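You operate a simulated robot arm through the tools that you are given. There is no shell and no other tool.

You run a simulated robot arm. Do the job below in one go: nothing can be reset, and whatever is moved stays where it is left.

Task
Send the torn mushroom through the hopper into the box marked TORN.
Fine: it lies in a wrong box; shut the open hopper floor first; at the end floor shut, hopper parked over the grey box.

The check looks at the end state, three seconds after you hand in, the way a careful person would. Anything else that was tipped, shoved, dropped, spilled or broken makes it a failure.

Robot
A 6-joint arm with a two-finger gripper, fixed in place. Base frame: the origin is at the foot of the arm, x ahead of it, y to its left, z up; the work surface is at about z = 680. Lengths are in mm, angles in degrees, forces in N, time in s.
It reaches about 1298 mm from its shoulder. Its first joint turns from -149.0 to 149.0 degrees. Payload 1.57 kg.
The tool frame sits at the grasp point between the pads (the TCP): z along the fingers, y along the line on which they close. The tips reach 21 mm beyond it. The gripper opens to 70 mm. The gripper's body begins 50 mm behind the TCP.
Orientation is told as [roll, pitch, yaw] about the base's x, y, z axes, in that order, counted from this pose: with the fingers straight down and closing along the base's y, the tool's x points along the base's -x, its y along +y and its z along -z.

Tools
- The arm moves only by the tool jog_arm. Its argument "deltas" is a list of rows, each a list of 3 entries, a list of its own where there are three numbers: the shift along the tool's x, y, z in mm, then the turn, a rotation vector about the tool's x, y, z in degrees, then the gripper command, from -1 (shut) to 1 (fully open), values between in proportion. In form: [[[tx, ty, tz], [wx, wy, wz], fingers], ...]. A call has 1 to 20 rows; each row is the pose to reach, as a shift and turn from the pose commanded when the call began, along the tool's axes at that moment. Each row takes 0.2 s and may step no farther than 50 mm and 8.6 degrees from the row before; otherwise, or with a gripper value out of range, the whole call is refused. Where a pose cannot be reached the arm comes as near as it can. A force on the tool above 70 N (or 10 N above the force at the start of the call, whichever is more), or a blocked arm, ends the call early, and 0.2 s more pass. Each finger halts on what it meets, pressing with about 30 N; the grip force reading is that of the motor and also rises with nothing between the fingers. The clock runs only during rows and for 0.2 s after the last one: add rows that repeat a pose to give the fingers time. It gives the time, the measured TCP pose, the force on the tool (base axes), the opening and the grip force at its end, in the units of the frame above (readings bear some noise), with the torque about the TCP (base axes, N m) and any sound that the robot's microphone picked up.
- Cameras (640 x 400 px; columns grow to the right, rows downward): "scene" is fixed at [398.7, -647.8, 1456.2]; the picture's right is [-0.47, 0.89, 0.00], its down [0.85, 0.44, -0.29] and it looks along [-0.26, -0.14, -0.96] (base axes); focal length 331 px, centre (320, 200). "wrist" rides on the gripper at [79, 4, -81] in the tool frame; the picture's right is [-0.05, 1.00, 0.00], its down [-0.67, -0.04, -0.75] and it looks along [-0.74, -0.04, 0.67] (tool axes); focal length 256 px, centre (320, 200). There is no depth. A picture from a camera that has moved, and an enlarged one, comes with that camera's place and axes in the base frame and with its lens.
- grab_frame(camera): a new picture of that camera. It takes no simulated time.
- move_column(by): slides the trunk up (or, below 0, down) by that many mm; the arm rides with it, the base frame stays. It gives what a move gives, with no picture.
- enlarge(camera, box): a new picture of the part [left, top, right, bottom] of that camera's present view, enlarged. It takes no simulated time.
- job_done(): hands the job in; it is judged then, once.

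Places have to be worked out from the pictures, the camera data and where the tool is seen. Open the gripper and draw the arm clear of the work before you hand the job in, unless the task says otherwise.

The tools are called as a command line: name --argument value ..., lists and objects as JSON in quotes. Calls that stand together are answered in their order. jog_arm: Moves the arm, as the interface text tells. Its arguments: {"type":"object","properties":{"deltas":{"type":"array"}},"required":["deltas"]} The other tools are called the same way: move_column (by) slides the trunk up or down; grab_frame (camera) takes a picture; enlarge (camera, box) takes an enlarged picture of a part of a camera's view; job_done () hands the job in.

At the start:

```text
clock: 0.0
position: [0.2, -580.2, 957.5]
orientation: [0.0, 0.0, 0.0]
contact_force: [-0.3, 0.3, -0.3]
ft_torque: [0.01, 0.02, -0.01]
finger_gap: 70.2
grip_force: 0.1
trunk travel left (down, up): [-639.0, 331.0]
```

scene: 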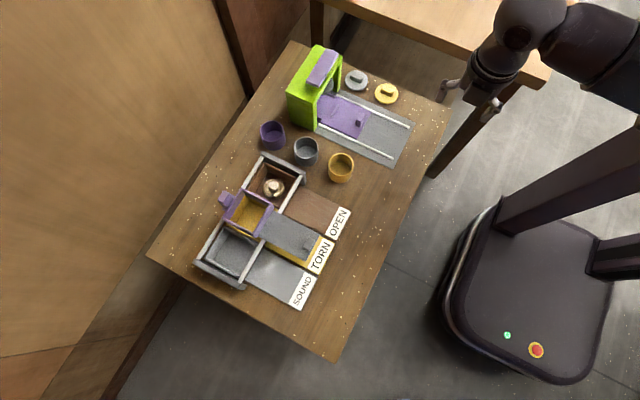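
wrist: 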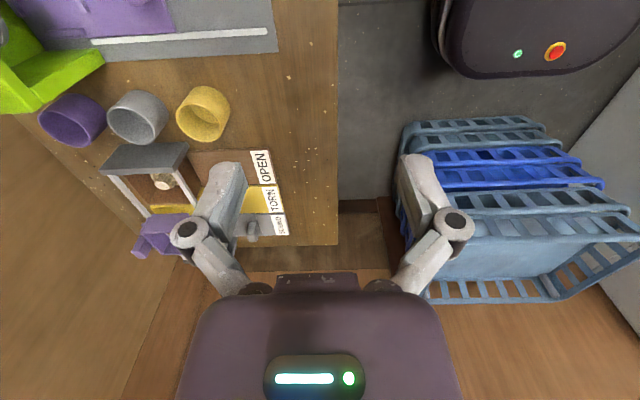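

I'll look closer at the boxes and hopper before doing anything.

enlarge --camera "scene" --box '[180, 140, 360, 320]'

enlarge --camera "wrist" --box '[80, 120, 320, 270]'

enlarge --camera "scene" --box '[260, 30, 450, 190]'

```text
2.22 times, centred on (270, 230) of scene
camera zoom: at [398.7, -647.8, 1456.2], right [-0.47, 0.89, 0.0], down [0.85, 0.44, -0.29], along [-0.26, -0.14, -0.96], focal length 736 px, centre (431, 133)
```

zoom: 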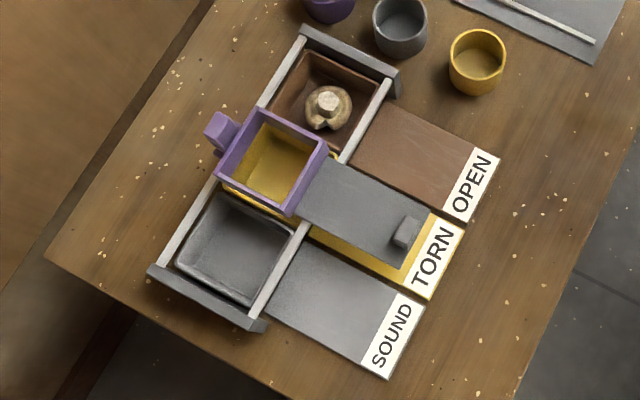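

```text
2.67 times, centred on (200, 195) of wrist
camera zoom: at [-78.8, -577.8, 1038.6], right [0.05, 1.0, 0.0], down [0.67, -0.04, 0.75], along [0.74, -0.04, -0.67], focal length 683 px, centre (640, 213)
```

zoom: 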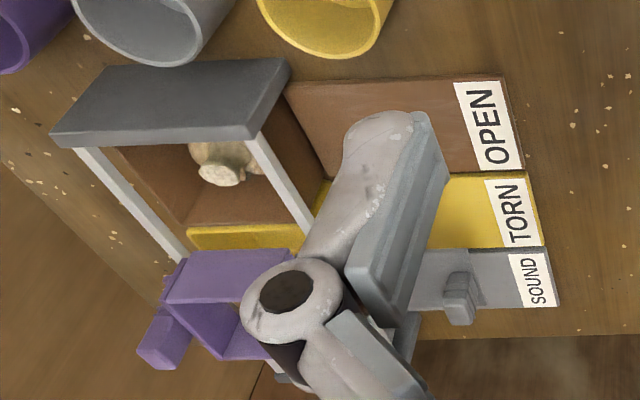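

```text
2.50 times, centred on (355, 110) of scene
camera zoom: at [398.7, -647.8, 1456.2], right [-0.47, 0.89, 0.0], down [0.85, 0.44, -0.29], along [-0.26, -0.14, -0.96], focal length 828 px, centre (232, 425)
```

zoom: 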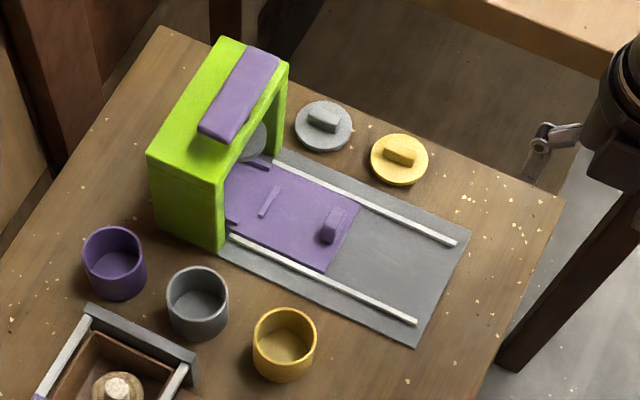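

The boxes appear axis-aligned with the rails along x (brown at lowest x, then yellow, then grey), and the hopper now sits near the yellow one with its floor plate drawn out towards +y. I move the arm high over the table for a better wrist view.

jog_arm --deltas '[[[-24, -36, 0], [0, 0, 0], 1], [[-48, -72, 0], [0, 0, 0], 1], [[-72, -108, 0], [0, 0, 0], 1], [[-96, -144, 0], [0, 0, 0], 1], [[-120, -180, 0], [0, 0, 0], 1], [[-120, -180, 0], [0, 0, 0], 1]]'

grab_frame --camera "wrist"

grab_frame --camera "scene"

```text
clock: 1.4
position: [120.9, -758.5, 958.0]
orientation: [0.1, 0.0, 0.0]
contact_force: [0.0, 0.4, 0.7]
ft_torque: [-0.04, 0.05, 0.01]
finger_gap: 69.9
grip_force: 0.2
trunk travel left (down, up): [-639.0, 331.0]
```

```text
taken
camera wrist: at [41.1, -756.1, 1038.6], right [0.05, 1.0, 0.0], down [0.67, -0.04, 0.74], along [0.74, -0.04, -0.67], focal length 256 px, centre (320, 200)
```

wrist: 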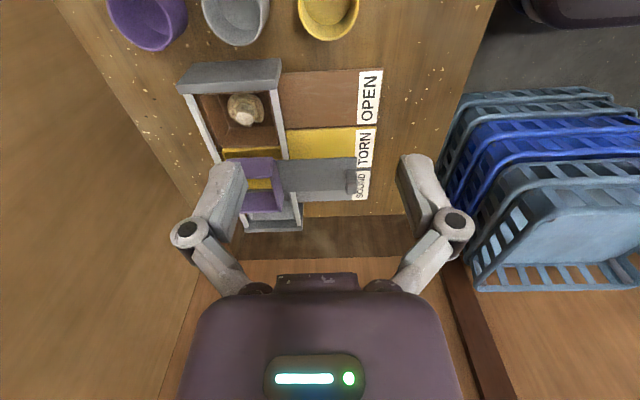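

```text
taken
```

scene: 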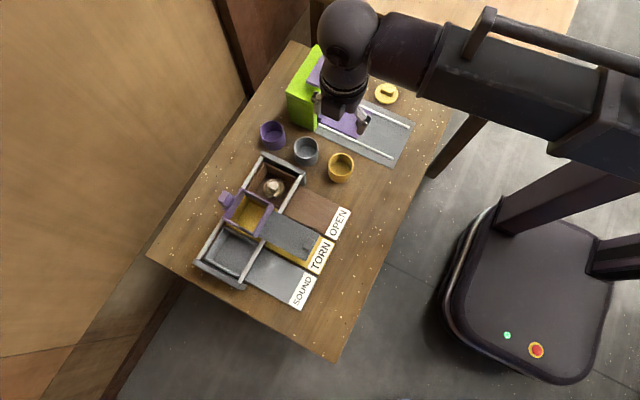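

enlarge --camera "wrist" --box '[170, 40, 410, 240]'

```text
2.00 times, centred on (290, 140) of wrist
camera zoom: at [41.1, -756.1, 1038.6], right [0.05, 1.0, 0.0], down [0.67, -0.04, 0.74], along [0.74, -0.04, -0.67], focal length 512 px, centre (380, 320)
```

zoom: 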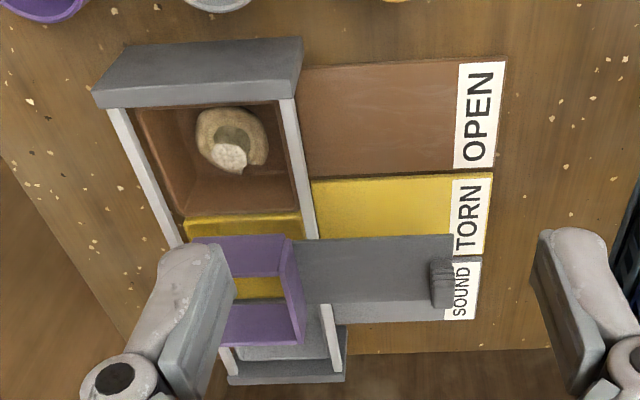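

enlarge --camera "scene" --box '[215, 145, 311, 205]'

enlarge --camera "scene" --box '[205, 180, 333, 260]'

enlarge --camera "wrist" --box '[170, 55, 298, 135]'

enlarge --camera "wrist" --box '[240, 140, 368, 220]'

```text
6.67 times, centred on (263, 175) of scene
camera zoom: at [398.7, -647.8, 1456.2], right [-0.47, 0.89, 0.0], down [0.85, 0.44, -0.29], along [-0.26, -0.14, -0.96], focal length 2208 px, centre (700, 367)
```

zoom: 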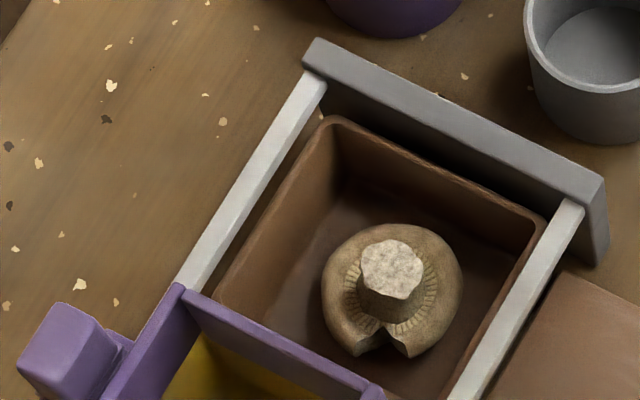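

```text
5.00 times, centred on (269, 220) of scene
camera zoom: at [398.7, -647.8, 1456.2], right [-0.47, 0.89, 0.0], down [0.85, 0.44, -0.29], along [-0.26, -0.14, -0.96], focal length 1656 px, centre (575, 100)
```

zoom: 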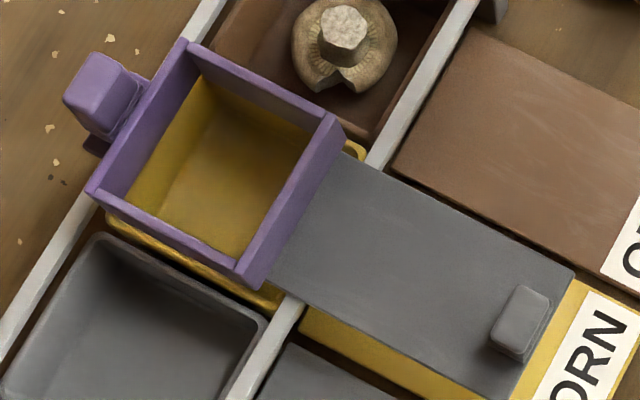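

```text
5.00 times, centred on (234, 95) of wrist
camera zoom: at [41.1, -756.1, 1038.6], right [0.05, 1.0, 0.0], down [0.67, -0.04, 0.74], along [0.74, -0.04, -0.67], focal length 1280 px, centre (750, 725)
```

zoom: 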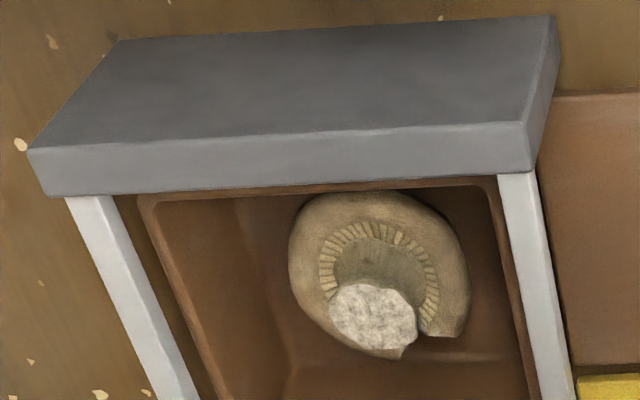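

```text
5.00 times, centred on (304, 180) of wrist
camera zoom: at [41.1, -756.1, 1038.6], right [0.05, 1.0, 0.0], down [0.67, -0.04, 0.74], along [0.74, -0.04, -0.67], focal length 1280 px, centre (400, 300)
```

zoom: 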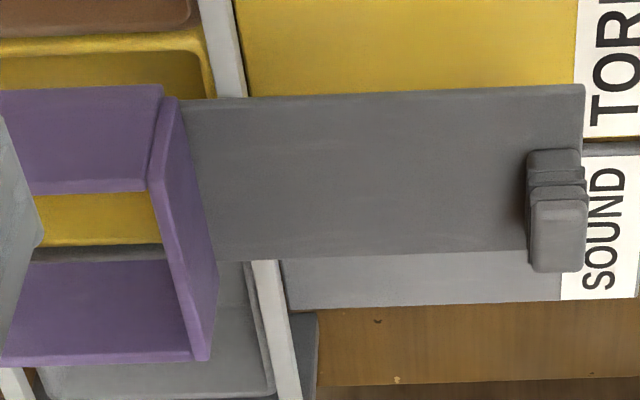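

The mushroom lies cap-down in the brown box with its stem top near (219, -866, 727); rails at z≈744 and y≈-820/-920. I move to look at the hopper from over the boxes.

jog_arm --deltas '[[[-27, -37, 0], [0, 0, 0], 1], [[-54, -74, 0], [0, 0, 0], 1], [[-80, -110, 0], [0, 0, 0], 1], [[-80, -110, 0], [0, 0, 0], 1]]'

grab_frame --camera "wrist"

enlarge --camera "wrist" --box '[240, 60, 440, 185]'

```text
clock: 2.4
position: [199.2, -870.0, 956.8]
orientation: [0.0, -0.1, 0.0]
contact_force: [-0.1, 0.4, 0.0]
ft_torque: [-0.02, 0.01, -0.02]
finger_gap: 69.9
grip_force: 0.0
trunk travel left (down, up): [-639.0, 331.0]
```

```text
taken
camera wrist: at [120.8, -867.0, 1038.6], right [0.05, 1.0, 0.0], down [0.67, -0.04, 0.74], along [0.74, -0.04, -0.67], focal length 256 px, centre (320, 200)
```

wrist: 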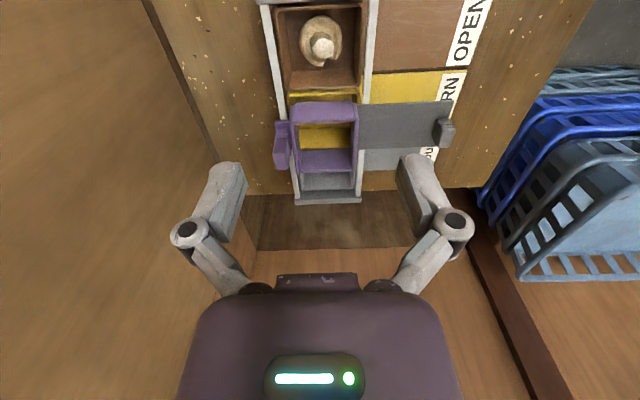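

```text
3.20 times, centred on (340, 122) of wrist
camera zoom: at [120.8, -867.0, 1038.6], right [0.05, 1.0, 0.0], down [0.67, -0.04, 0.74], along [0.74, -0.04, -0.67], focal length 819 px, centre (256, 448)
```

zoom: 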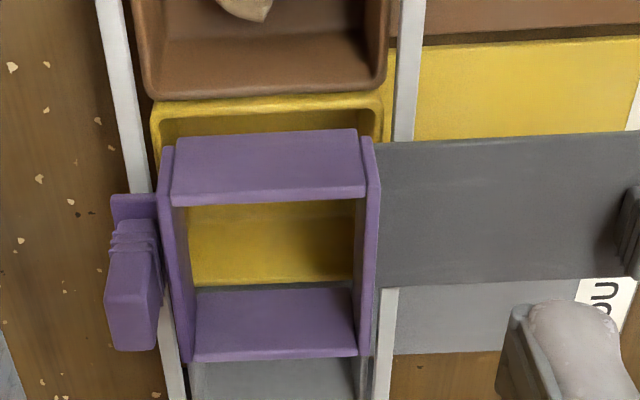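

Hopper: top at z≈791, x 272–343, y -907 to -834, standing over yellow; floor plate top z≈749 with a handle block near (312, -723), about 30 mm long in x, 16 mm in y, top z≈771. I'll hover above the handle with the gripper half open and check alignment.

jog_arm --deltas '[[[-22, 29, 10], [0, 0, 0], 0.2], [[-45, 59, 30], [0, 0, 0], 0.2], [[-67, 88, 50], [0, 0, 0], 0.1], [[-90, 118, 80], [0, 0, 0], 0.0], [[-112, 147, 107], [0, 0, 0], 0.0], [[-112, 147, 107], [0, 0, 0], 0.0]]'

grab_frame --camera "wrist"

enlarge --camera "wrist" --box '[220, 60, 420, 185]'

enlarge --camera "scene" --box '[215, 180, 343, 260]'

```text
clock: 3.8
position: [313.0, -723.8, 958.2]
orientation: [0.0, 0.0, 0.0]
contact_force: [0.8, -0.8, -0.3]
ft_torque: [0.01, 0.02, -0.04]
finger_gap: 35.0
grip_force: 0.1
out of reach, approached as far as the arm can: row 1, 2, 3, 4, 5, 6
trunk travel left (down, up): [-639.0, 331.0]
```

```text
taken
camera wrist: at [233.6, -720.5, 1038.6], right [0.05, 1.0, 0.0], down [0.67, -0.04, 0.74], along [0.74, -0.04, -0.67], focal length 256 px, centre (320, 200)
```

wrist: 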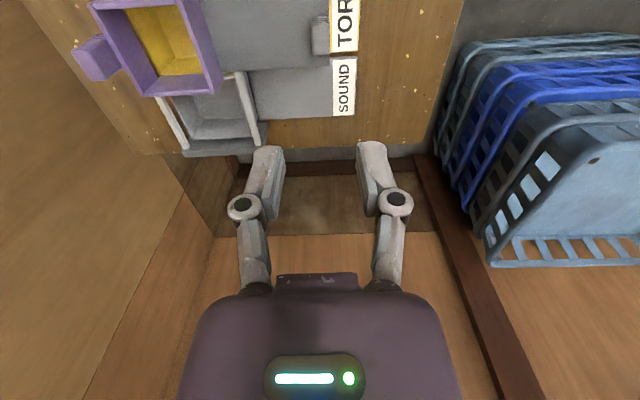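

```text
3.20 times, centred on (320, 122) of wrist
camera zoom: at [233.6, -720.5, 1038.6], right [0.05, 1.0, 0.0], down [0.67, -0.04, 0.74], along [0.74, -0.04, -0.67], focal length 819 px, centre (320, 448)
```

zoom: 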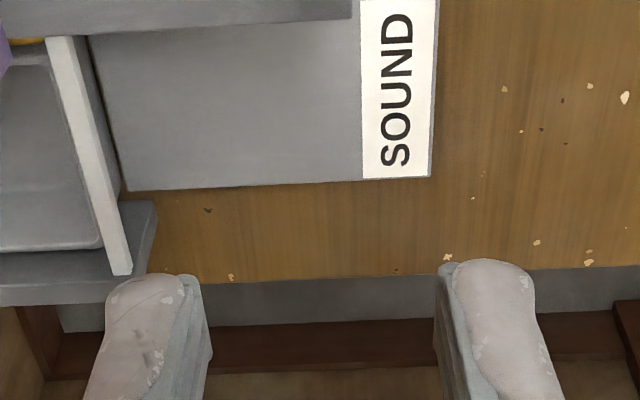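

```text
5.00 times, centred on (279, 220) of scene
camera zoom: at [398.7, -647.8, 1456.2], right [-0.47, 0.89, 0.0], down [0.85, 0.44, -0.29], along [-0.26, -0.14, -0.96], focal length 1656 px, centre (525, 100)
```

zoom: 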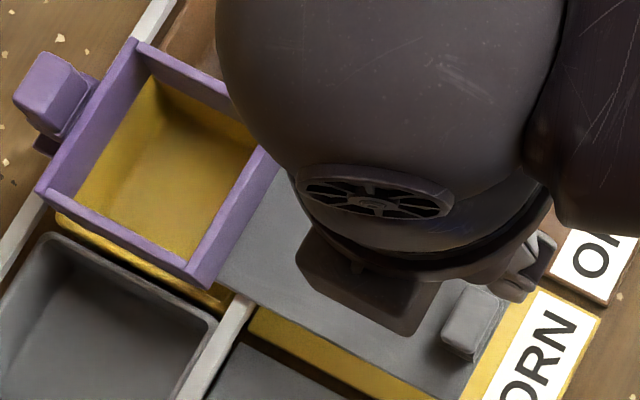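

The arm moved in x/y but couldn't descend (out of reach in z at this trunk height), so I lower the trunk by 100 mm; fingertips will be at about z 837, well above everything.

move_column --by -100

grab_frame --camera "wrist"

grab_frame --camera "scene"

```text
clock: 5.1
position: [312.3, -724.4, 857.3]
orientation: [0.0, 0.1, 0.0]
contact_force: [-0.3, 0.0, 0.8]
ft_torque: [0.02, -0.01, -0.01]
finger_gap: 35.1
grip_force: 0.1
trunk travel left (down, up): [-539.0, 431.0]
```

```text
taken
camera wrist: at [233.4, -720.5, 938.7], right [0.05, 1.0, 0.0], down [0.67, -0.04, 0.74], along [0.74, -0.04, -0.67], focal length 256 px, centre (320, 200)
```

wrist: 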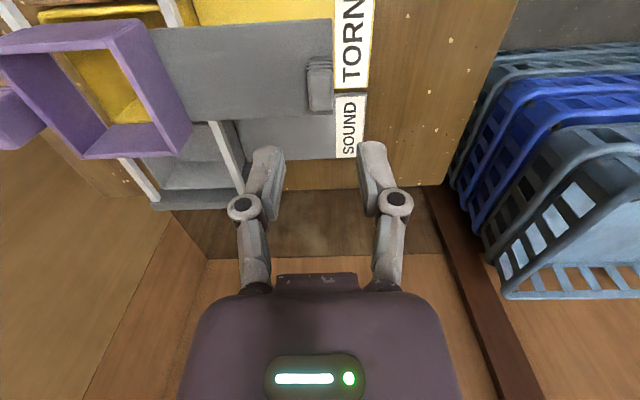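

```text
taken
```

scene: 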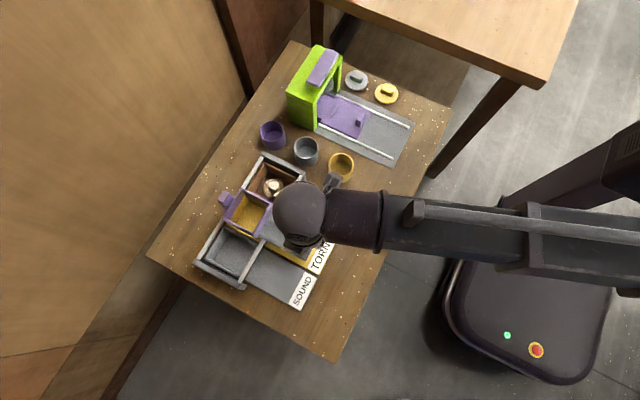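

enlarge --camera "wrist" --box '[256, 40, 384, 120]'

enlarge --camera "wrist" --box '[0, 10, 256, 170]'

```text
5.00 times, centred on (320, 80) of wrist
camera zoom: at [233.4, -720.5, 938.7], right [0.05, 1.0, 0.0], down [0.67, -0.04, 0.74], along [0.74, -0.04, -0.67], focal length 1280 px, centre (320, 800)
```

zoom: 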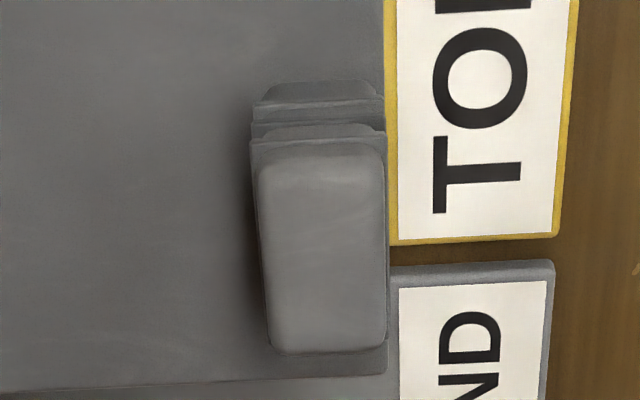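

```text
2.50 times, centred on (128, 90) of wrist
camera zoom: at [233.4, -720.5, 938.7], right [0.05, 1.0, 0.0], down [0.67, -0.04, 0.74], along [0.74, -0.04, -0.67], focal length 640 px, centre (800, 475)
```

zoom: 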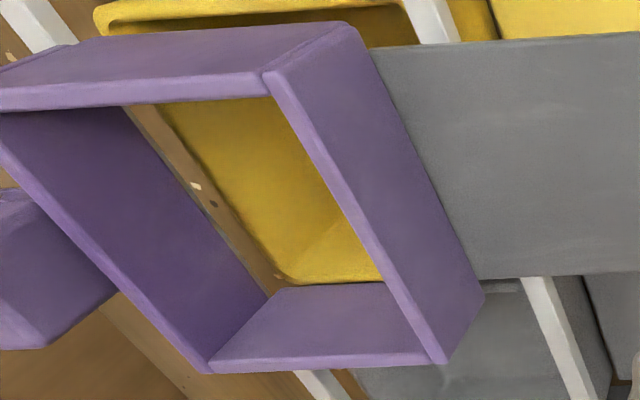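

The handle block is centred near (312, -724), straight below the TCP. To get downward freedom for fine jogs, I raise the arm 150 mm first and then lower the trunk the same amount.

jog_arm --deltas '[[[0, 0, -40], [0, 0, 0], 0.0], [[0, 0, -80], [0, 0, 0], 0.0], [[0, 0, -120], [0, 0, 0], 0.0], [[0, 0, -150], [0, 0, 0], 0.0], [[0, 0, -150], [0, 0, 0], 0.0]]'

```text
clock: 6.3
position: [312.9, -723.6, 858.0]
orientation: [0.0, 0.0, 0.1]
contact_force: [0.4, -0.6, -1.0]
ft_torque: [0.01, 0.0, 0.01]
finger_gap: 35.0
grip_force: 0.1
out of reach, approached as far as the arm can: row 1, 2, 3, 4, 5
trunk travel left (down, up): [-539.0, 431.0]
```

The arm has no vertical motion of its own, so all height changes go through the trunk. I lower it 70 mm so the tips just begin to straddle the handle, and check.

move_column --by -70

enlarge --camera "wrist" --box '[220, 90, 420, 215]'

grab_frame --camera "scene"

```text
clock: 7.4
position: [312.9, -723.1, 786.5]
orientation: [0.0, 0.0, 0.1]
contact_force: [-0.4, -0.3, 0.2]
ft_torque: [0.0, 0.0, 0.01]
finger_gap: 35.1
grip_force: 0.0
trunk travel left (down, up): [-469.0, 501.0]
```

```text
3.20 times, centred on (320, 152) of wrist
camera zoom: at [233.4, -720.5, 868.7], right [0.05, 1.0, 0.0], down [0.67, -0.04, 0.74], along [0.74, -0.04, -0.67], focal length 819 px, centre (320, 352)
```

zoom: 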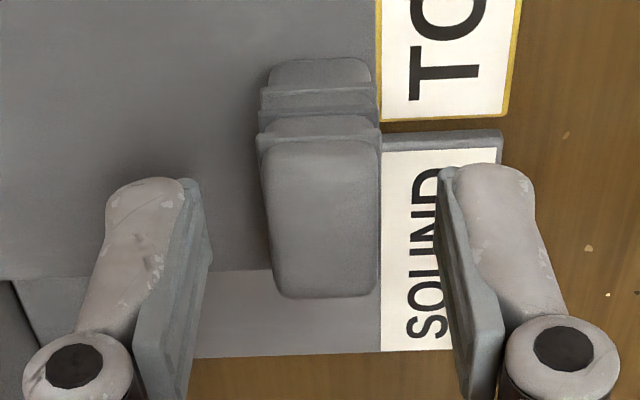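

```text
taken
```

scene: 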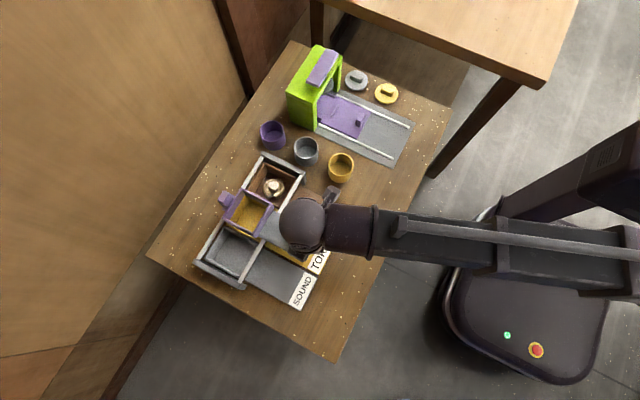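

Handle is centred between the fingers. Lowering another 12 mm puts the tips near z 755, about 5 mm above the plate.

move_column --by -12

enlarge --camera "wrist" --box '[220, 90, 420, 215]'

```text
clock: 8.0
position: [312.7, -723.5, 775.0]
orientation: [0.0, 0.0, -0.1]
contact_force: [0.0, 1.1, 0.5]
ft_torque: [-0.04, 0.01, 0.0]
finger_gap: 35.0
grip_force: 0.0
trunk travel left (down, up): [-457.0, 513.0]
```

```text
3.20 times, centred on (320, 152) of wrist
camera zoom: at [233.4, -720.6, 856.7], right [0.05, 1.0, 0.0], down [0.67, -0.04, 0.74], along [0.74, -0.04, -0.67], focal length 819 px, centre (320, 352)
```

zoom: 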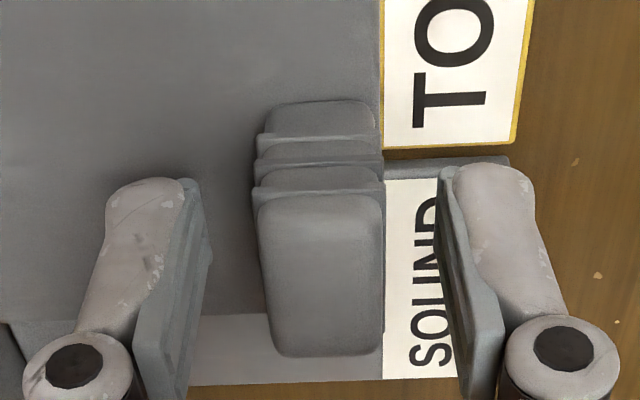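

Now I close the gripper on the floor handle.

jog_arm --deltas '[[[0, 0, 0], [0, 0, 0], -0.4], [[0, 0, 0], [0, 0, 0], -1], [[0, 0, 0], [0, 0, 0], -1], [[0, 0, 0], [0, 0, 0], -1]]'

enlarge --camera "wrist" --box '[220, 90, 420, 215]'

```text
clock: 9.0
position: [311.4, -723.9, 776.6]
orientation: [-0.1, 0.0, 0.0]
contact_force: [-1.0, -0.2, 0.9]
ft_torque: [-0.02, -0.03, 0.03]
finger_gap: 15.7
grip_force: 32.3
trunk travel left (down, up): [-457.0, 513.0]
```

```text
3.20 times, centred on (320, 152) of wrist
camera zoom: at [233.4, -720.5, 856.7], right [0.05, 1.0, 0.0], down [0.67, -0.04, 0.74], along [0.74, -0.04, -0.67], focal length 819 px, centre (320, 352)
```

zoom: 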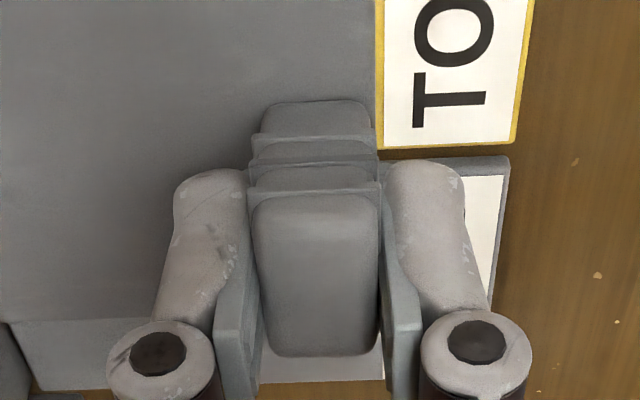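

Handle gripped (gap 15.7 mm). I slide it towards -y slowly, 20 mm first, and check forces and that the hopper doesn't move.

jog_arm --deltas '[[[0, -4, 0], [0, 0, 0], -1], [[0, -8, 0], [0, 0, 0], -1], [[0, -12, 0], [0, 0, 0], -1], [[0, -16, 0], [0, 0, 0], -1], [[0, -20, 0], [0, 0, 0], -1]]'

grab_frame --camera "wrist"

enlarge --camera "scene" --box '[205, 180, 333, 260]'

```text
clock: 10.2
position: [313.7, -744.7, 776.7]
orientation: [0.0, 0.0, -0.1]
contact_force: [0.5, 0.6, 0.8]
ft_torque: [0.04, 0.09, 0.02]
finger_gap: 15.6
grip_force: 32.0
trunk travel left (down, up): [-457.0, 513.0]
```

```text
taken
camera wrist: at [233.7, -740.5, 856.7], right [0.05, 1.0, 0.0], down [0.67, -0.03, 0.74], along [0.74, -0.04, -0.67], focal length 256 px, centre (320, 200)
```

wrist: 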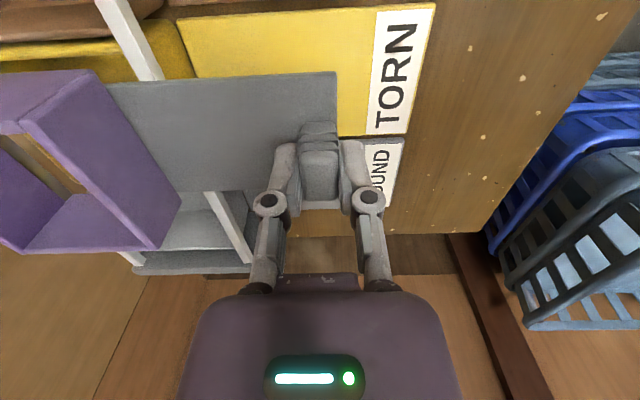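

```text
5.00 times, centred on (269, 220) of scene
camera zoom: at [398.7, -647.8, 1456.2], right [-0.47, 0.89, 0.0], down [0.85, 0.44, -0.29], along [-0.26, -0.14, -0.96], focal length 1656 px, centre (575, 100)
```

zoom: 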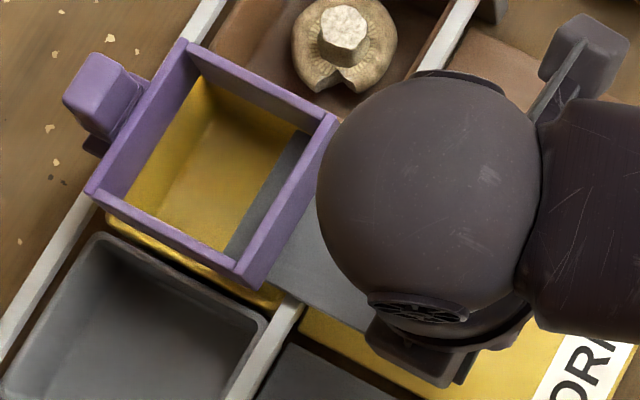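

The plate's inner edge now shows inside the hopper and slides freely. I continue another 36 mm.

jog_arm --deltas '[[[0, -4, 0], [0, 0, 0], -1], [[0, -8, 0], [0, 0, 0], -1], [[0, -12, 0], [0, 0, 0], -1], [[0, -16, 0], [0, 0, 0], -1], [[0, -20, 0], [0, 0, 0], -1], [[0, -24, 0], [0, 0, 0], -1], [[0, -28, 0], [0, 0, 0], -1], [[0, -32, 0], [0, 0, 0], -1], [[0, -36, 0], [0, 0, 0], -1]]'

grab_frame --camera "wrist"

enlarge --camera "scene" --box '[205, 180, 333, 260]'

```text
clock: 12.2
position: [313.2, -779.4, 775.9]
orientation: [0.0, 0.0, 0.0]
contact_force: [1.2, 0.1, 1.4]
ft_torque: [0.05, 0.07, -0.02]
finger_gap: 15.6
grip_force: 32.1
trunk travel left (down, up): [-457.0, 513.0]
```

```text
taken
camera wrist: at [233.6, -776.5, 856.7], right [0.05, 1.0, 0.0], down [0.67, -0.04, 0.75], along [0.74, -0.04, -0.67], focal length 256 px, centre (320, 200)
```

wrist: 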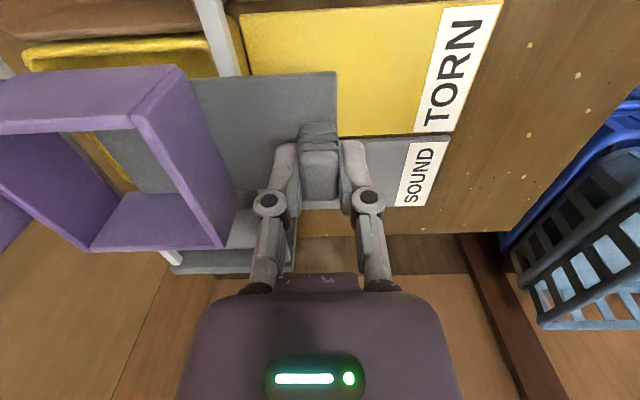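

```text
5.00 times, centred on (269, 220) of scene
camera zoom: at [398.7, -647.8, 1456.2], right [-0.47, 0.89, 0.0], down [0.85, 0.44, -0.29], along [-0.26, -0.14, -0.96], focal length 1656 px, centre (575, 100)
```

zoom: 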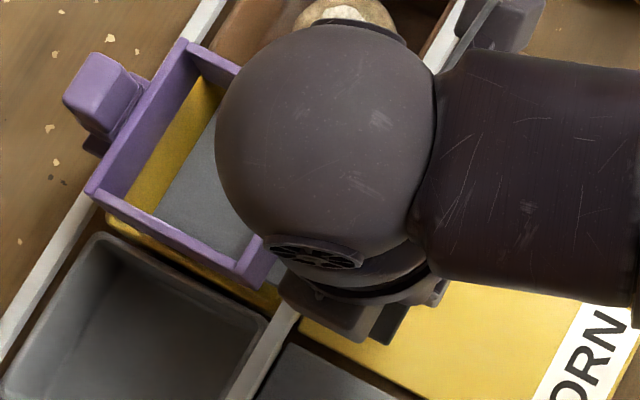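

About 14 mm of opening remains. I continue 12 mm, then small steps watching the force.

jog_arm --deltas '[[[0, -3, 0], [0, 0, 0], -1], [[0, -6, 0], [0, 0, 0], -1], [[0, -9, 0], [0, 0, 0], -1], [[0, -12, 0], [0, 0, 0], -1]]'

enlarge --camera "scene" --box '[205, 180, 333, 260]'

grab_frame --camera "wrist"

```text
clock: 13.2
position: [313.1, -792.1, 775.5]
orientation: [0.0, 0.0, 0.0]
contact_force: [0.8, 0.5, 1.2]
ft_torque: [0.01, 0.0, -0.01]
finger_gap: 15.7
grip_force: 31.8
trunk travel left (down, up): [-457.0, 513.0]
```

```text
5.00 times, centred on (269, 220) of scene
camera zoom: at [398.7, -647.8, 1456.2], right [-0.47, 0.89, 0.0], down [0.85, 0.44, -0.29], along [-0.26, -0.14, -0.96], focal length 1656 px, centre (575, 100)
```

zoom: 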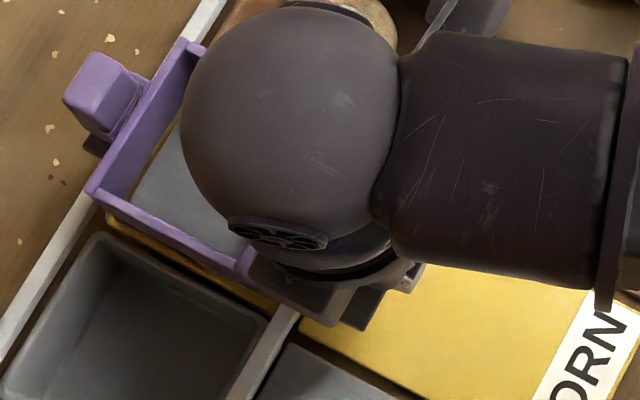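

```text
taken
camera wrist: at [233.4, -788.8, 856.7], right [0.05, 1.0, 0.0], down [0.67, -0.04, 0.74], along [0.74, -0.04, -0.67], focal length 256 px, centre (320, 200)
```

wrist: 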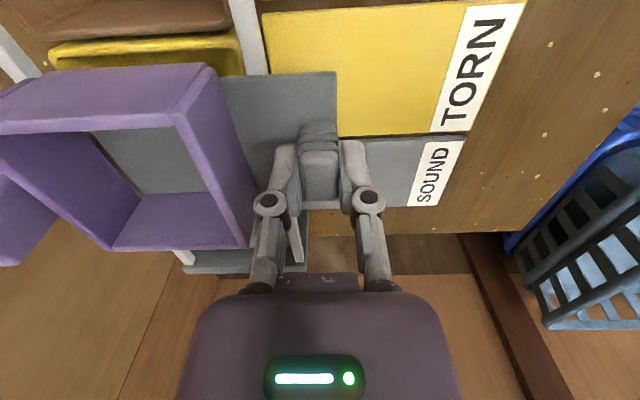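

Nearly shut: only a thin line of yellow on the -y side remains. I go on in 1 mm steps.

jog_arm --deltas '[[[0, -1, 0], [0, 0, 0], -1], [[0, -2, 0], [0, 0, 0], -1], [[0, -3, 0], [0, 0, 0], -1], [[0, -3, 0], [0, 0, 0], -1]]'

enlarge --camera "scene" --box '[215, 190, 279, 230]'

```text
clock: 14.2
position: [313.1, -796.0, 776.1]
orientation: [0.1, 0.0, 0.0]
contact_force: [0.0, 0.2, 1.5]
ft_torque: [0.05, 0.09, -0.01]
finger_gap: 15.5
grip_force: 32.2
trunk travel left (down, up): [-457.0, 513.0]
```

```text
10.00 times, centred on (247, 210) of scene
camera zoom: at [398.7, -647.8, 1456.2], right [-0.47, 0.89, 0.0], down [0.85, 0.44, -0.29], along [-0.26, -0.14, -0.96], focal length 3311 px, centre (1050, 100)
```

zoom: 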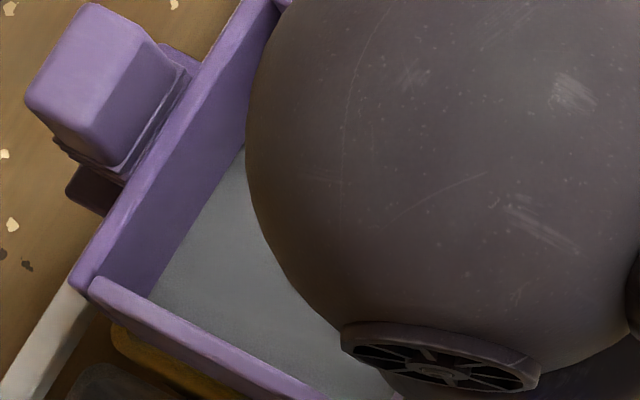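

The floor now looks covered; I creep further in 1 mm steps to find the closed stop by force.

jog_arm --deltas '[[[0, -1, 0], [0, 0, 0], -1], [[0, -2, 0], [0, 0, 0], -1], [[0, -2, 0], [0, 0, 0], -1]]'

```text
clock: 15.0
position: [312.5, -795.6, 775.0]
orientation: [0.1, -0.1, 0.0]
contact_force: [0.2, 13.2, -5.6]
ft_torque: [0.23, -0.12, 0.0]
finger_gap: 15.6
grip_force: 32.1
trunk travel left (down, up): [-457.0, 513.0]
```

The stop is met (13 N) with the handle at y≈-796, so the floor is shut. I relax the push and open the fingers partway (35 mm) without touching the hopper.

jog_arm --deltas '[[[0, 2, 0], [0, 0, 0], -1], [[0, 2, 0], [0, 0, 0], -0.3], [[0, 2, 0], [0, 0, 0], 0.0], [[0, 2, 0], [0, 0, 0], 0.0]]'

enlarge --camera "wrist" --box '[120, 40, 440, 240]'

```text
clock: 16.0
position: [312.4, -794.8, 775.1]
orientation: [0.0, -0.1, 0.0]
contact_force: [1.2, 0.1, 0.3]
ft_torque: [0.0, 0.02, -0.01]
finger_gap: 34.9
grip_force: 0.1
trunk travel left (down, up): [-457.0, 513.0]
```

```text
2.00 times, centred on (280, 140) of wrist
camera zoom: at [233.3, -791.6, 856.7], right [0.05, 1.0, 0.0], down [0.67, -0.04, 0.74], along [0.74, -0.04, -0.67], focal length 512 px, centre (400, 320)
```

zoom: 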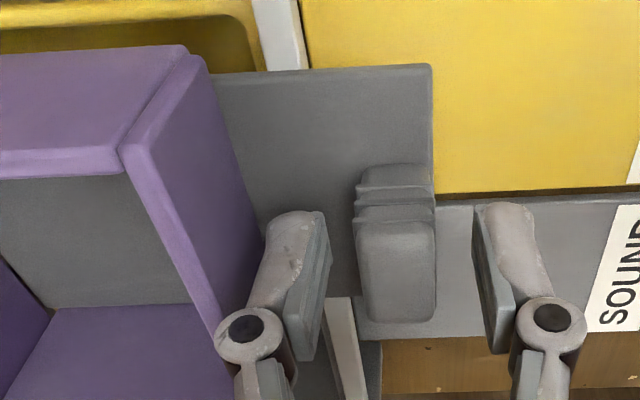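

Handle is free. I raise the trunk 100 mm and move over to the mushroom in the brown box.

move_column --by 100

grab_frame --camera "scene"

```text
clock: 17.3
position: [311.9, -795.1, 875.9]
orientation: [0.0, 0.0, 0.0]
contact_force: [0.8, 0.5, 0.2]
ft_torque: [-0.06, 0.0, 0.0]
finger_gap: 34.7
grip_force: 0.1
trunk travel left (down, up): [-557.0, 413.0]
```

```text
taken
```

scene: 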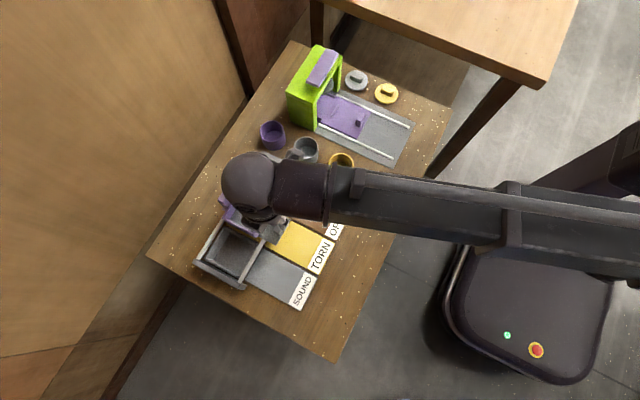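

jog_arm --deltas '[[[31, -23, 0], [0, 0, 0], 0.2], [[62, -47, 0], [0, 0, 0], 0.2], [[93, -70, 0], [0, 0, 0], 0.2], [[93, -70, 0], [0, 0, 0], 0.2]]'

grab_frame --camera "wrist"

enlarge --camera "wrist" --box '[240, 20, 400, 120]'

```text
clock: 18.3
position: [219.9, -866.8, 875.0]
orientation: [0.0, 0.0, 0.0]
contact_force: [-0.5, -0.5, -0.1]
ft_torque: [0.02, -0.02, 0.01]
finger_gap: 41.8
grip_force: 0.1
trunk travel left (down, up): [-557.0, 413.0]
```

```text
taken
camera wrist: at [139.5, -863.1, 956.6], right [0.05, 1.0, 0.0], down [0.67, -0.04, 0.75], along [0.74, -0.04, -0.67], focal length 256 px, centre (320, 200)
```

wrist: 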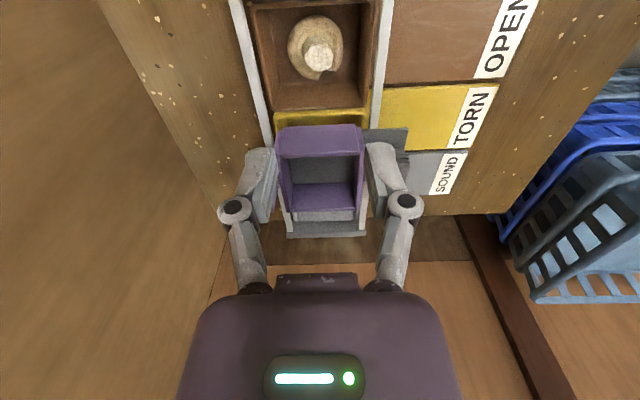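

```text
4.00 times, centred on (320, 70) of wrist
camera zoom: at [139.5, -863.1, 956.6], right [0.05, 1.0, 0.0], down [0.67, -0.04, 0.75], along [0.74, -0.04, -0.67], focal length 1024 px, centre (320, 720)
```

zoom: 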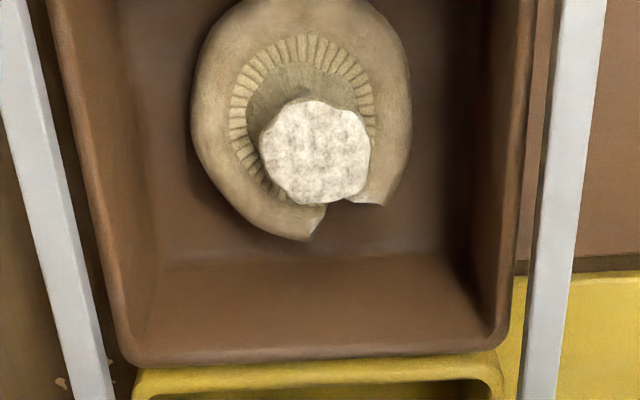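

Stem top centre measures about (219, -868). I nudge the TCP 1 mm to centre it and lower the trunk until the tips are just above the stem top.

jog_arm --deltas '[[[-0.7, -1.0, 0], [0, 0, 0], 0.2], [[-0.7, -1.0, 0], [0, 0, 0], 0.2]]'

move_column --by -123

enlarge --camera "wrist" --box '[220, 80, 420, 205]'

grab_frame --camera "scene"

```text
clock: 18.9
position: [220.4, -866.5, 875.4]
orientation: [0.0, 0.1, 0.0]
contact_force: [-0.1, -0.1, 0.6]
ft_torque: [-0.01, 0.02, -0.02]
finger_gap: 42.1
grip_force: 0.1
trunk travel left (down, up): [-557.0, 413.0]
```

```text
clock: 20.5
position: [219.6, -865.0, 753.1]
orientation: [0.0, 0.0, 0.0]
contact_force: [0.4, 0.4, 0.8]
ft_torque: [-0.03, 0.0, 0.02]
finger_gap: 41.7
grip_force: 0.1
trunk travel left (down, up): [-434.0, 536.0]
```

```text
3.20 times, centred on (320, 142) of wrist
camera zoom: at [140.7, -863.2, 833.7], right [0.05, 1.0, 0.0], down [0.67, -0.04, 0.74], along [0.74, -0.04, -0.67], focal length 819 px, centre (320, 384)
```

zoom: 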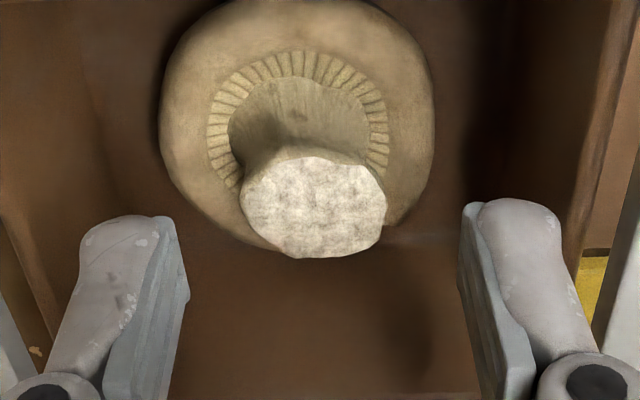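

```text
taken
```

scene: 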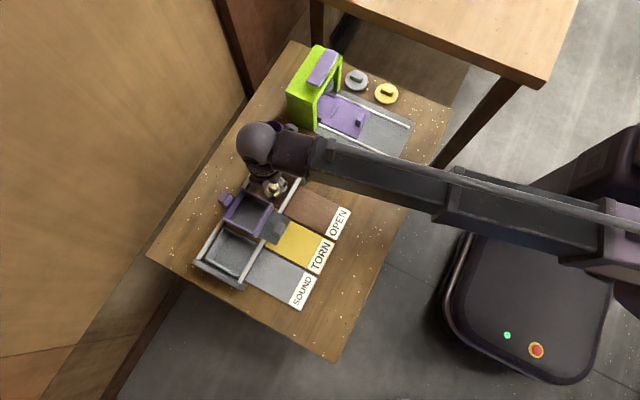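

Tips are just above the stem with the stem centred. The cap's widest level is about z 701, so I lower 21 mm to bring the tips to about z 711, clear of the gills.

move_column --by -21

enlarge --camera "wrist" --box '[220, 80, 420, 205]'

```text
clock: 21.1
position: [220.9, -866.3, 732.0]
orientation: [0.1, 0.0, 0.0]
contact_force: [0.7, -0.6, 0.3]
ft_torque: [0.02, -0.01, -0.03]
finger_gap: 42.0
grip_force: 0.1
trunk travel left (down, up): [-413.0, 557.0]
```

```text
3.20 times, centred on (320, 142) of wrist
camera zoom: at [140.7, -863.2, 812.6], right [0.05, 1.0, 0.0], down [0.67, -0.04, 0.74], along [0.74, -0.04, -0.67], focal length 819 px, centre (320, 384)
```

zoom: 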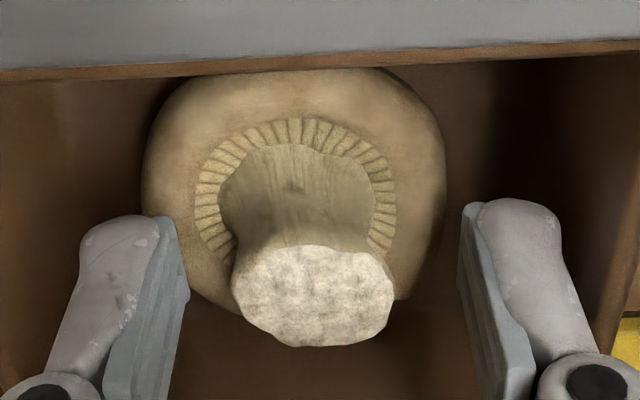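

The stem sits squarely between the pads with no contact. Closing on it now.

jog_arm --deltas '[[[0, -0.8, 0], [0, 0, 0], -0.1], [[0, -0.8, 0], [0, 0, 0], -0.3], [[0, -0.8, 0], [0, 0, 0], -0.6], [[0, -0.8, 0], [0, 0, 0], -1], [[0, -0.8, 0], [0, 0, 0], -1], [[0, -0.8, 0], [0, 0, 0], -1]]'

enlarge --camera "wrist" --box '[220, 80, 420, 205]'

```text
clock: 22.6
position: [220.1, -867.7, 731.2]
orientation: [0.0, 0.0, 0.0]
contact_force: [-0.7, -0.6, 1.2]
ft_torque: [0.0, -0.03, -0.03]
finger_gap: 19.3
grip_force: 12.3
trunk travel left (down, up): [-413.0, 557.0]
```

```text
3.20 times, centred on (320, 142) of wrist
camera zoom: at [140.8, -864.2, 812.7], right [0.05, 1.0, 0.0], down [0.67, -0.04, 0.74], along [0.74, -0.04, -0.67], focal length 819 px, centre (320, 384)
```

zoom: 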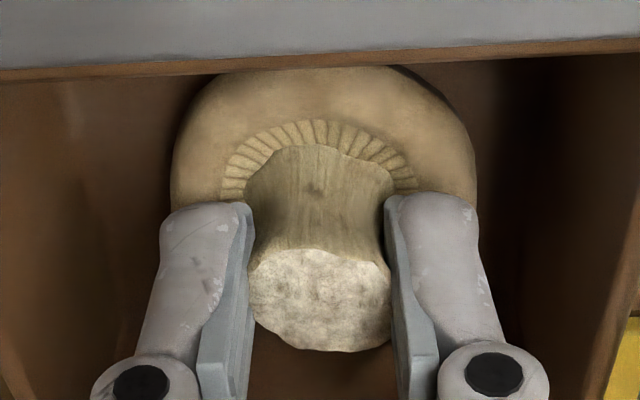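

Gap is 19.3 mm with grip force at 12 N; I hold a moment to see whether it settles.

jog_arm --deltas '[[[0, 0, 0], [0, 0, 0], -1], [[0, 0, 0], [0, 0, 0], -1]]'

```text
clock: 23.1
position: [220.6, -867.5, 731.2]
orientation: [0.0, 0.0, 0.0]
contact_force: [-0.9, -0.1, 0.6]
ft_torque: [0.0, 0.04, -0.03]
finger_gap: 19.2
grip_force: 12.0
trunk travel left (down, up): [-413.0, 557.0]
```

Stable grip. I lift 20 mm first to check the hold.

move_column --by 20

grab_frame --camera "wrist"

```text
clock: 23.8
position: [220.5, -868.5, 752.7]
orientation: [0.0, 0.0, -0.1]
contact_force: [0.0, 0.8, -0.6]
ft_torque: [0.02, -0.04, -0.01]
finger_gap: 19.6
grip_force: 12.0
trunk travel left (down, up): [-433.0, 537.0]
```

```text
taken
camera wrist: at [140.8, -864.4, 832.6], right [0.05, 1.0, 0.0], down [0.67, -0.04, 0.74], along [0.74, -0.04, -0.67], focal length 256 px, centre (320, 200)
```

wrist: 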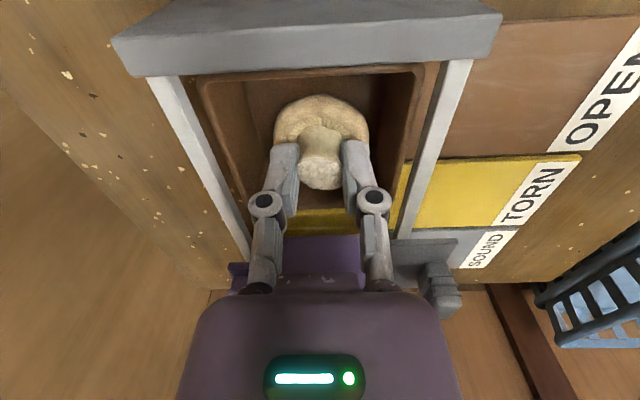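

The mushroom comes up with the gripper. I raise another 110 mm to clear the hopper rim.

move_column --by 110

grab_frame --camera "wrist"

enlarge --camera "wrist" --box '[220, 80, 420, 205]'

enlarge --camera "scene" --box '[205, 130, 333, 210]'

```text
clock: 25.2
position: [220.5, -867.0, 861.4]
orientation: [0.0, 0.0, 0.0]
contact_force: [0.1, 0.8, 0.9]
ft_torque: [0.03, 0.0, 0.02]
finger_gap: 19.3
grip_force: 12.5
trunk travel left (down, up): [-543.0, 427.0]
```

```text
taken
camera wrist: at [140.7, -864.4, 942.5], right [0.05, 1.0, 0.0], down [0.67, -0.04, 0.74], along [0.74, -0.04, -0.67], focal length 256 px, centre (320, 200)
```

wrist: 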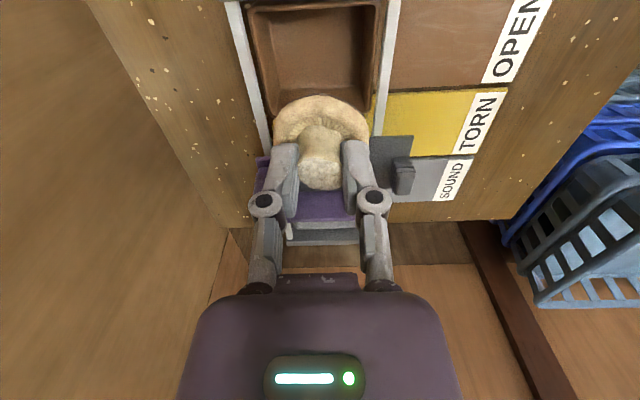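

```text
3.20 times, centred on (320, 142) of wrist
camera zoom: at [140.7, -864.4, 942.5], right [0.05, 1.0, 0.0], down [0.67, -0.04, 0.74], along [0.74, -0.04, -0.67], focal length 819 px, centre (320, 384)
```

zoom: 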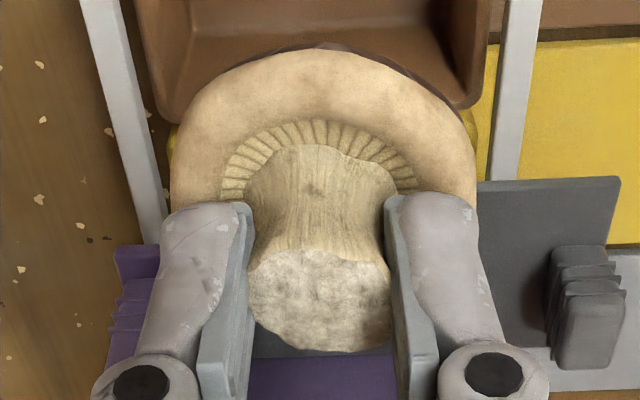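

```text
5.00 times, centred on (269, 170) of scene
camera zoom: at [398.7, -647.8, 1456.2], right [-0.47, 0.89, 0.0], down [0.85, 0.44, -0.29], along [-0.26, -0.14, -0.96], focal length 1656 px, centre (575, 350)
```

zoom: 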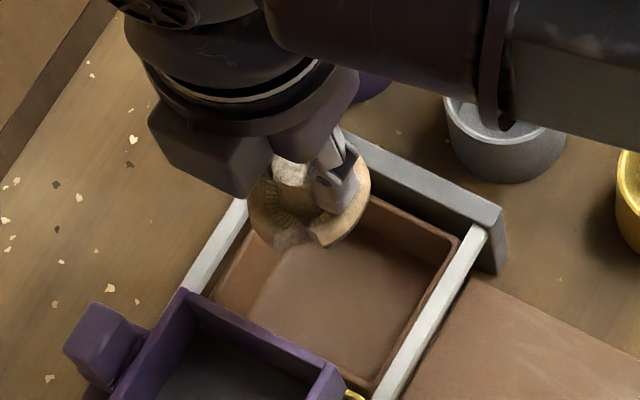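

The mushroom hangs straight, cap centred on the TCP within about 1 mm and about 50 mm wide; the hopper's inside is about 58 mm, so centring matters. I move over the hopper and compare.

jog_arm --deltas '[[[-29, -0.5, 0], [0, 0, 0], -1], [[-58, -1, 0], [0, 0, 0], -1], [[-87, -1.5, 0], [0, 0, 0], -1], [[-87, -1.5, 0], [0, 0, 0], -1]]'

grab_frame --camera "wrist"

enlarge --camera "wrist" --box '[220, 40, 420, 165]'

enlarge --camera "scene" --box '[205, 170, 301, 230]'

```text
clock: 26.2
position: [305.5, -869.3, 862.7]
orientation: [0.0, 0.0, 0.0]
contact_force: [-0.8, 0.7, -0.9]
ft_torque: [-0.01, 0.01, -0.01]
finger_gap: 19.5
grip_force: 12.1
trunk travel left (down, up): [-543.0, 427.0]
```

```text
taken
camera wrist: at [226.5, -865.7, 942.6], right [0.05, 1.0, 0.0], down [0.67, -0.04, 0.74], along [0.74, -0.04, -0.67], focal length 256 px, centre (320, 200)
```

wrist: 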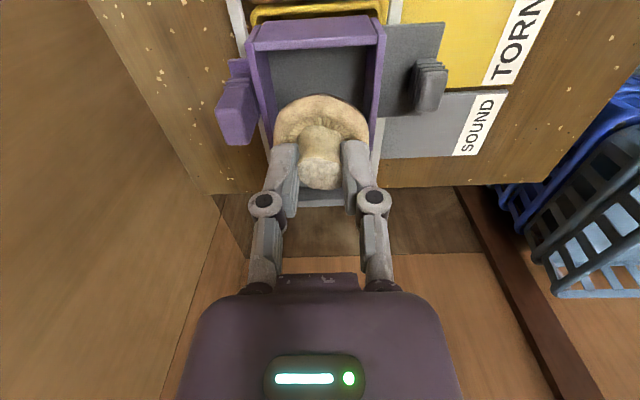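

```text
3.20 times, centred on (320, 102) of wrist
camera zoom: at [226.5, -865.7, 942.6], right [0.05, 1.0, 0.0], down [0.67, -0.04, 0.74], along [0.74, -0.04, -0.67], focal length 819 px, centre (320, 512)
```

zoom: 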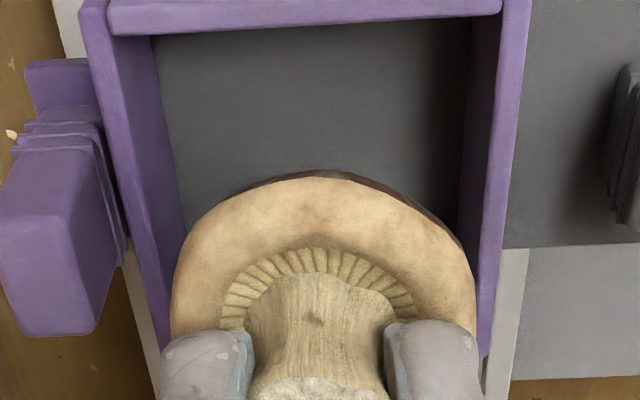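

```text
6.67 times, centred on (253, 200) of scene
camera zoom: at [398.7, -647.8, 1456.2], right [-0.47, 0.89, 0.0], down [0.85, 0.44, -0.29], along [-0.26, -0.14, -0.96], focal length 2208 px, centre (767, 200)
```

zoom: 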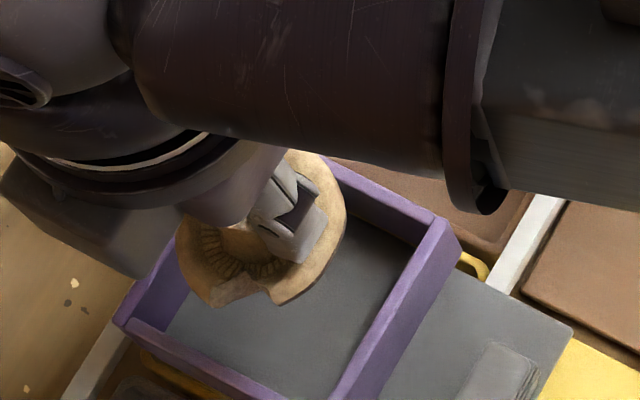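

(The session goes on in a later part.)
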